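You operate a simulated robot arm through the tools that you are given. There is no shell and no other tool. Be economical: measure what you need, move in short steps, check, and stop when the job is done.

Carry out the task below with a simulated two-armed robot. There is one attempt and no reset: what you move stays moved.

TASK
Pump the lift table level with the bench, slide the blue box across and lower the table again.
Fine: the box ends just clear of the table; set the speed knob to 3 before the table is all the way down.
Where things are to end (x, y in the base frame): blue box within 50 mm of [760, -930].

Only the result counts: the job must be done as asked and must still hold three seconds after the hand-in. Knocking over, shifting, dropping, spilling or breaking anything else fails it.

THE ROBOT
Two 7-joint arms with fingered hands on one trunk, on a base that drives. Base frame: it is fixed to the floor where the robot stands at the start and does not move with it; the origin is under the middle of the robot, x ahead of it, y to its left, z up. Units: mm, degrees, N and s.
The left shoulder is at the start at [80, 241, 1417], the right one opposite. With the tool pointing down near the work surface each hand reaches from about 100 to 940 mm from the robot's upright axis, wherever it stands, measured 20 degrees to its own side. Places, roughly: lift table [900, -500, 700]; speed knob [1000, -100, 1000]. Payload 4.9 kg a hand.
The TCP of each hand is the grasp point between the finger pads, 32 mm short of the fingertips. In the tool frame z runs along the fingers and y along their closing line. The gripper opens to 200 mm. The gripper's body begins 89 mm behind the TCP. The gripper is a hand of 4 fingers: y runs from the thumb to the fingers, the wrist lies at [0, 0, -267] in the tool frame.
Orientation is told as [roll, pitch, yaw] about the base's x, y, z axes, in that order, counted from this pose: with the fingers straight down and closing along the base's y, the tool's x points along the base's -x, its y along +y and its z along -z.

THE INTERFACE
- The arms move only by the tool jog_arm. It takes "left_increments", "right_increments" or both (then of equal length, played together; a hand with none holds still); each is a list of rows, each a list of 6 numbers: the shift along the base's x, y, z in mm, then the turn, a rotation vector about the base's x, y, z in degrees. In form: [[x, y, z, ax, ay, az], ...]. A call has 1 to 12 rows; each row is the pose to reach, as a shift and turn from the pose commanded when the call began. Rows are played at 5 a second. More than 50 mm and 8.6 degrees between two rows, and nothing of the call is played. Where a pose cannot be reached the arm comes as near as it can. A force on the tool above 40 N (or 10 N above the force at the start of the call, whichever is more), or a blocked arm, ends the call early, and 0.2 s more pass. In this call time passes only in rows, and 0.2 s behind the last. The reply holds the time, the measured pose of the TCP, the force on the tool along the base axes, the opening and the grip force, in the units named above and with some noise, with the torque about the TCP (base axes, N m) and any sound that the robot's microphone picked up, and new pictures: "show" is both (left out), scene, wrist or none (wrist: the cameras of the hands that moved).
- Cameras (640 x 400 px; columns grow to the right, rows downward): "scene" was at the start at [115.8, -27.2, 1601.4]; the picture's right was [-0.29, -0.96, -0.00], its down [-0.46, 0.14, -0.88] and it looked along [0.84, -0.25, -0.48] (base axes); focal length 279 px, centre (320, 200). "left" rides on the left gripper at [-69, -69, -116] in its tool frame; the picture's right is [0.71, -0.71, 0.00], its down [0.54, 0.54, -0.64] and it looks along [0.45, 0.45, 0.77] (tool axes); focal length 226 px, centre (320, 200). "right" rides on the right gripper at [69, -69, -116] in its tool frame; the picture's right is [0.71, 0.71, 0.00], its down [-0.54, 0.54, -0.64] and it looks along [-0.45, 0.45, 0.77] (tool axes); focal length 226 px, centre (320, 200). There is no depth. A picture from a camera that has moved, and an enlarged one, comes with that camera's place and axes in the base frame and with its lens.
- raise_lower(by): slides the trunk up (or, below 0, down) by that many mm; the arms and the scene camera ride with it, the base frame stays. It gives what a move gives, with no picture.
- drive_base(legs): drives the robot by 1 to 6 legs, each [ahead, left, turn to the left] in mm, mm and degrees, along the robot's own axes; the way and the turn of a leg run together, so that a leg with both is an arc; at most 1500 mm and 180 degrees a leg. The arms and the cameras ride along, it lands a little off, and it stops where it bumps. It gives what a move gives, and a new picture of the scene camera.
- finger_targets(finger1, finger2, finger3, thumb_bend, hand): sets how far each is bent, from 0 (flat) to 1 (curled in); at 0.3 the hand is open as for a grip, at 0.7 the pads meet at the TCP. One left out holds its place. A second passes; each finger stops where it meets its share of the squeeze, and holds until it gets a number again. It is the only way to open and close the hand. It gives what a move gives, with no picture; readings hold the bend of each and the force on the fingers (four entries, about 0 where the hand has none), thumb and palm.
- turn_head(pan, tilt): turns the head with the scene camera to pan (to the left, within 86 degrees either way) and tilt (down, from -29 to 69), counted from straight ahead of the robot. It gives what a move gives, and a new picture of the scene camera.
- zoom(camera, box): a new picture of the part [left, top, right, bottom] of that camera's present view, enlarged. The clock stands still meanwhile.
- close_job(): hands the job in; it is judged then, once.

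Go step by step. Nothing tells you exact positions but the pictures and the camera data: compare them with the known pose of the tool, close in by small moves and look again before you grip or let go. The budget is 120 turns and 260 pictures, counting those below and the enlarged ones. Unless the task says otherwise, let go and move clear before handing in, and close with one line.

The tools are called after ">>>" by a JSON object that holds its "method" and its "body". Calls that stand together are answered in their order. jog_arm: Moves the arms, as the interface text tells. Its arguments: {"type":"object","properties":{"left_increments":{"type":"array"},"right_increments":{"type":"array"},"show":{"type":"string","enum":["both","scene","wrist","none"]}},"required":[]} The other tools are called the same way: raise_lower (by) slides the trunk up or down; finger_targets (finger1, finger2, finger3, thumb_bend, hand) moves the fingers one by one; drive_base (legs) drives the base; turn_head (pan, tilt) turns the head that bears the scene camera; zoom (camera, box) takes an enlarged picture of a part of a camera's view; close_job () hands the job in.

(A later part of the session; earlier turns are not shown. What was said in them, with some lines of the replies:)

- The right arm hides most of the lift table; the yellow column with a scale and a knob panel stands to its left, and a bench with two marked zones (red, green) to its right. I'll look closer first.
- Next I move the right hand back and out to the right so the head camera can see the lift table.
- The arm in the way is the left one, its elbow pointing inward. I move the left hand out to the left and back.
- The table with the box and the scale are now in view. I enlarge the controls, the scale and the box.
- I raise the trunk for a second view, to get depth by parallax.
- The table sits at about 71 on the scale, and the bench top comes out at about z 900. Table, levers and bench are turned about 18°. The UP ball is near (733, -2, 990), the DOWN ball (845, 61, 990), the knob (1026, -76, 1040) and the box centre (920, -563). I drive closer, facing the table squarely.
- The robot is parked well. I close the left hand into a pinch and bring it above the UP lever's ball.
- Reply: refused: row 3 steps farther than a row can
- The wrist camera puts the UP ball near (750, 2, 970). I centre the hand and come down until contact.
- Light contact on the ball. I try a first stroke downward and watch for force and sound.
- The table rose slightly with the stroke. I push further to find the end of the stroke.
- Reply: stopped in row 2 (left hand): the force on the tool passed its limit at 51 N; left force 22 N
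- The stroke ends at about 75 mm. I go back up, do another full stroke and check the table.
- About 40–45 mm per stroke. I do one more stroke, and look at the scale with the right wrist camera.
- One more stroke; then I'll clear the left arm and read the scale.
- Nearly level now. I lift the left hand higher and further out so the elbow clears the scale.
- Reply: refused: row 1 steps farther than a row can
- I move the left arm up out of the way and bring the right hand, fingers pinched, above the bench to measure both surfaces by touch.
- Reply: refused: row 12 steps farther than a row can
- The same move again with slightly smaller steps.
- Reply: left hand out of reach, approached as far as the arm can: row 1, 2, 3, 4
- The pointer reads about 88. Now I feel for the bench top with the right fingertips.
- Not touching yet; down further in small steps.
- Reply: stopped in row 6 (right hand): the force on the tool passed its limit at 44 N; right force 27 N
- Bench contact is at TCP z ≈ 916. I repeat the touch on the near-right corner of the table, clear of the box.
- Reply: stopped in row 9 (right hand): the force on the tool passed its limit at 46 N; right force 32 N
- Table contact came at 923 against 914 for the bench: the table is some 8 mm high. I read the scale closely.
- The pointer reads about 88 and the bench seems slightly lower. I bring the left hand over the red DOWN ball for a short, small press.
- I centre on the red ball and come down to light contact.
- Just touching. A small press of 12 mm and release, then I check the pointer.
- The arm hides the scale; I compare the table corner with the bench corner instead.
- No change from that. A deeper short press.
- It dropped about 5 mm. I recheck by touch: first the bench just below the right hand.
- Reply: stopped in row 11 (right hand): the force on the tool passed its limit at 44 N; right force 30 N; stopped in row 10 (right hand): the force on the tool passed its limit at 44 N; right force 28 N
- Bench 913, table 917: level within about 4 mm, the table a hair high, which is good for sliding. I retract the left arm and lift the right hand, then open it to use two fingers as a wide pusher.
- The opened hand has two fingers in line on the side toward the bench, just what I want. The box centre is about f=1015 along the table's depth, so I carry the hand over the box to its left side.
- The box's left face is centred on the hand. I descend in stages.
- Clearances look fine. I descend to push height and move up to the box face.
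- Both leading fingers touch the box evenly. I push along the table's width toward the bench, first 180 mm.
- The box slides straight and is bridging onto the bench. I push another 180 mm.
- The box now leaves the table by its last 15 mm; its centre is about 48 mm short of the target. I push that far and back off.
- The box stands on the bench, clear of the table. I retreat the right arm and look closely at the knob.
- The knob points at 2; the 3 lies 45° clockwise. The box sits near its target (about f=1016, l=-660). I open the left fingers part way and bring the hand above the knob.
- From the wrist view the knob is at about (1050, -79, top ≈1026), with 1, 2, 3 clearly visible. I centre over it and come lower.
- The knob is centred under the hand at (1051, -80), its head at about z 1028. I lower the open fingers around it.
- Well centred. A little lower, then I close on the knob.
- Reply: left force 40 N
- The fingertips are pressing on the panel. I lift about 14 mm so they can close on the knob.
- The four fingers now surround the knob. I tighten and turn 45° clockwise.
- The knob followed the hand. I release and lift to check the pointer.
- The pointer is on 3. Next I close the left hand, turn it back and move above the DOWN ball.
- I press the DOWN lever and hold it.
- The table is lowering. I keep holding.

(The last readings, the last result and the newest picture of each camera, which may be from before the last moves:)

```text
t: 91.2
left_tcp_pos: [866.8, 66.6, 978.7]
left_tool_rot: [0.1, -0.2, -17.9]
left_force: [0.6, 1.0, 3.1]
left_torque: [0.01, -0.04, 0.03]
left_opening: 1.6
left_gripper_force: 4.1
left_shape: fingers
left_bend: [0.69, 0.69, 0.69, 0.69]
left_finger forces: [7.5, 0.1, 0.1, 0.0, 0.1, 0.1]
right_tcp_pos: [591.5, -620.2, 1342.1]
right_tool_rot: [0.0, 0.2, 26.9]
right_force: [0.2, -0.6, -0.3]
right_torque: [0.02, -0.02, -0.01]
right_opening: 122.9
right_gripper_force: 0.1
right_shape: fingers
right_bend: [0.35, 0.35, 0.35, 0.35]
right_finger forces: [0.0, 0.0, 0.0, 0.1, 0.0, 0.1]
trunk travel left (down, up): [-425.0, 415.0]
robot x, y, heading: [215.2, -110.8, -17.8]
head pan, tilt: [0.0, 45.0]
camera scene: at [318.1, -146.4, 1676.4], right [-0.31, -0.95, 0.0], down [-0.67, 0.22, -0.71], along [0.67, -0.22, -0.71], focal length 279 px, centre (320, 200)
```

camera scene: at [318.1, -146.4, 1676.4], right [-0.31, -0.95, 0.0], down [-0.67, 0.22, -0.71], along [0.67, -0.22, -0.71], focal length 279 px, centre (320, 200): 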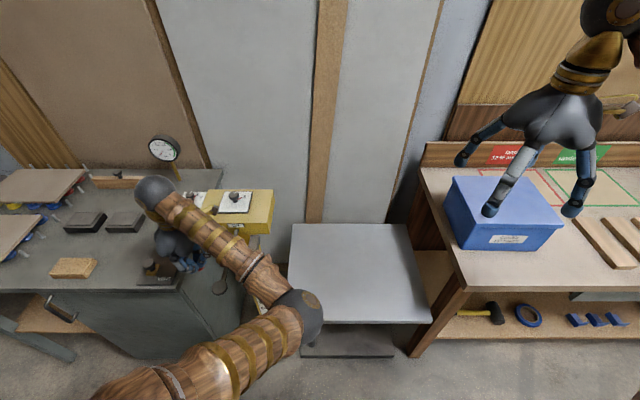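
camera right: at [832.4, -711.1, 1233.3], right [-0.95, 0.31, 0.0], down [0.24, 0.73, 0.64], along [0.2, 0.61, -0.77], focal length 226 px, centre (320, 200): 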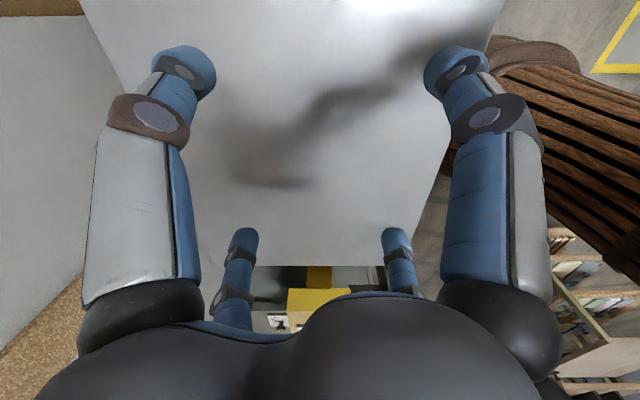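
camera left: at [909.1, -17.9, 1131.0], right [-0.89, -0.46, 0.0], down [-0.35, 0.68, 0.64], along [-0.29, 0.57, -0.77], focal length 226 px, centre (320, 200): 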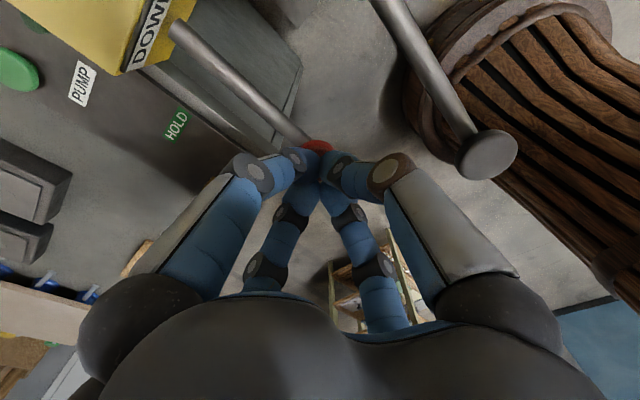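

The table has stopped: it is fully down. I release the lever, retract the left arm and do a final check.

>>> {"method": "jog_arm", "body": {"left_increments": [[-2, 1, 25, 0, 0, 0], [-5, 5, 60, 0, 0, 0], [-28, 28, 95, 0, 0, 0], [-52, 50, 125, 0, 0, 0], [-76, 73, 153, 0, 0, 0], [-100, 96, 181, 0, 0, 0], [-124, 119, 209, 0, 0, 0], [-148, 142, 237, 0, 0, 0], [-172, 165, 265, 0, 0, 0], [-196, 188, 293, 0, 0, 0], [-220, 211, 321, 0, 0, 0], [-244, 234, 349, 0, 0, 0]], "right_increments": [[-15, -20, 0, 0, 0, 0], [-30, -40, 0, 0, 0, 0], [-45, -60, 0, 0, 0, 0], [-60, -80, 0, 0, 0, 0], [-75, -100, 0, 0, 0, 0], [-90, -120, 0, 0, 0, 0], [-105, -140, 0, 0, 0, 0], [-120, -160, 0, 0, 0, 0], [-135, -180, 0, 0, 0, 0], [-150, -200, 0, 0, 0, 0], [-165, -220, 0, 0, 0, 0], [-180, -240, 0, 0, 0, 0]], "show": "none"}}

>>> {"method": "turn_head", "body": {"pan": -20, "tilt": 45}}

>>> {"method": "zoom", "body": {"camera": "scene", "box": [100, 180, 260, 340]}}

>>> {"method": "zoom", "body": {"camera": "scene", "box": [280, 130, 480, 270]}}

```text
t: 93.8
left_tcp_pos: [621.6, 301.8, 1327.1]
left_tool_rot: [0.0, -0.2, -17.8]
left_force: [0.4, 0.5, 0.5]
left_torque: [0.01, -0.02, -0.01]
left_opening: 2.0
left_gripper_force: 0.1
left_shape: fingers
left_bend: [0.69, 0.69, 0.69, 0.69]
left_finger forces: [0.1, 0.1, 0.0, 0.0, 0.0, 0.0]
right_tcp_pos: [407.9, -859.5, 1341.1]
right_tool_rot: [-0.1, 0.1, 26.9]
right_force: [-0.9, -0.6, -0.3]
right_torque: [-0.04, -0.03, 0.0]
right_opening: 122.7
right_gripper_force: 0.2
right_shape: fingers
right_bend: [0.35, 0.35, 0.35, 0.35]
right_finger forces: [0.0, 0.0, 0.0, 0.0, 0.1, 0.1]
trunk travel left (down, up): [-425.0, 415.0]
robot x, y, heading: [218.4, -110.3, -18.0]
head pan, tilt: [0.0, 45.0]
```

```text
t: 94.7
left_tcp_pos: [623.5, 299.4, 1325.4]
left_tool_rot: [0.2, 0.0, -17.8]
left_force: [-0.2, 0.0, -0.8]
left_torque: [-0.02, 0.0, -0.01]
left_opening: 1.8
left_gripper_force: 0.0
left_shape: fingers
left_bend: [0.69, 0.69, 0.69, 0.69]
left_finger forces: [0.1, 0.1, 0.1, 0.0, 0.0, 0.1]
right_tcp_pos: [412.4, -860.9, 1340.3]
right_tool_rot: [0.1, 0.2, 26.9]
right_force: [-0.1, -0.4, -0.9]
right_torque: [0.0, 0.02, 0.02]
right_opening: 122.9
right_gripper_force: 0.1
right_shape: fingers
right_bend: [0.35, 0.35, 0.35, 0.35]
right_finger forces: [0.1, 0.0, 0.1, 0.0, 0.0, 0.0]
trunk travel left (down, up): [-425.0, 415.0]
robot x, y, heading: [213.5, -110.2, -17.9]
head pan, tilt: [-20.0, 45.0]
camera scene: at [305.8, -171.6, 1676.3], right [-0.61, -0.79, 0.0], down [-0.56, 0.43, -0.71], along [0.56, -0.43, -0.71], focal length 279 px, centre (320, 200)
```

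scene: 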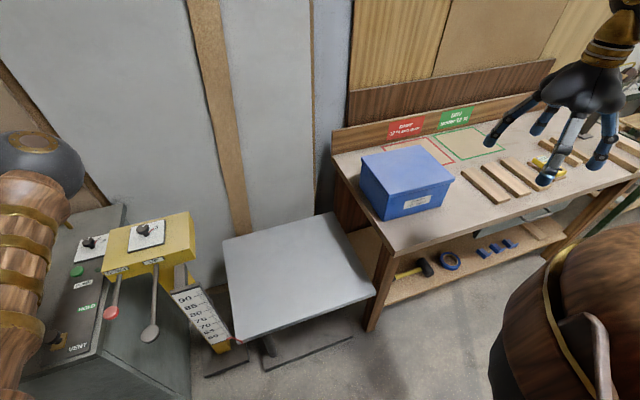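

```text
2.50 times, centred on (180, 260) of scene
camera zoom: at [305.8, -171.6, 1676.3], right [-0.61, -0.79, 0.0], down [-0.56, 0.43, -0.71], along [0.56, -0.43, -0.71], focal length 698 px, centre (670, 50)
```

zoom: 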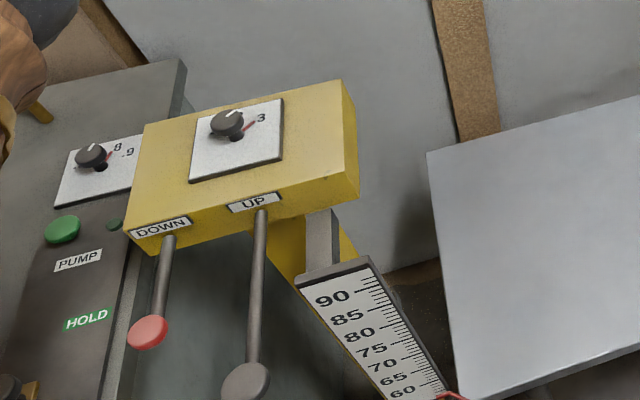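

```text
2.86 times, centred on (380, 200) of scene
camera zoom: at [305.8, -171.6, 1676.3], right [-0.61, -0.79, 0.0], down [-0.56, 0.43, -0.71], along [0.56, -0.43, -0.71], focal length 798 px, centre (149, 200)
```

zoom: 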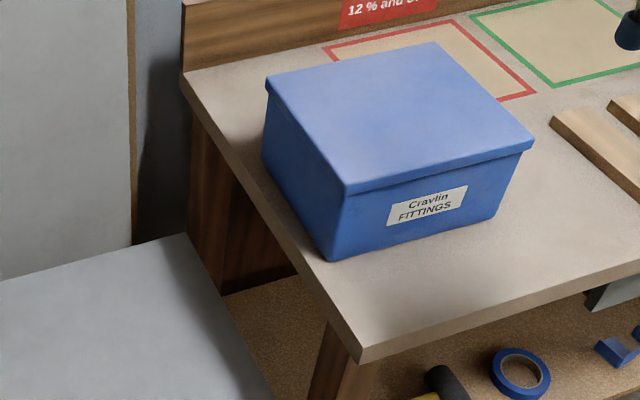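

The table is fully down (pointer at the bottom of the scale), the knob stands at 3, and the box centre comes out at about (762, -930), clear of the table. Both arms are clear of everything, so I hand in.

>>> {"method": "close_job", "body": {}}

```text
The job is handed in.
```

The job is handed in: I pumped the table to about 4 mm above the bench top and slid the blue box across to about (762, -930). With the speed knob on 3, I then lowered the table until it stopped.
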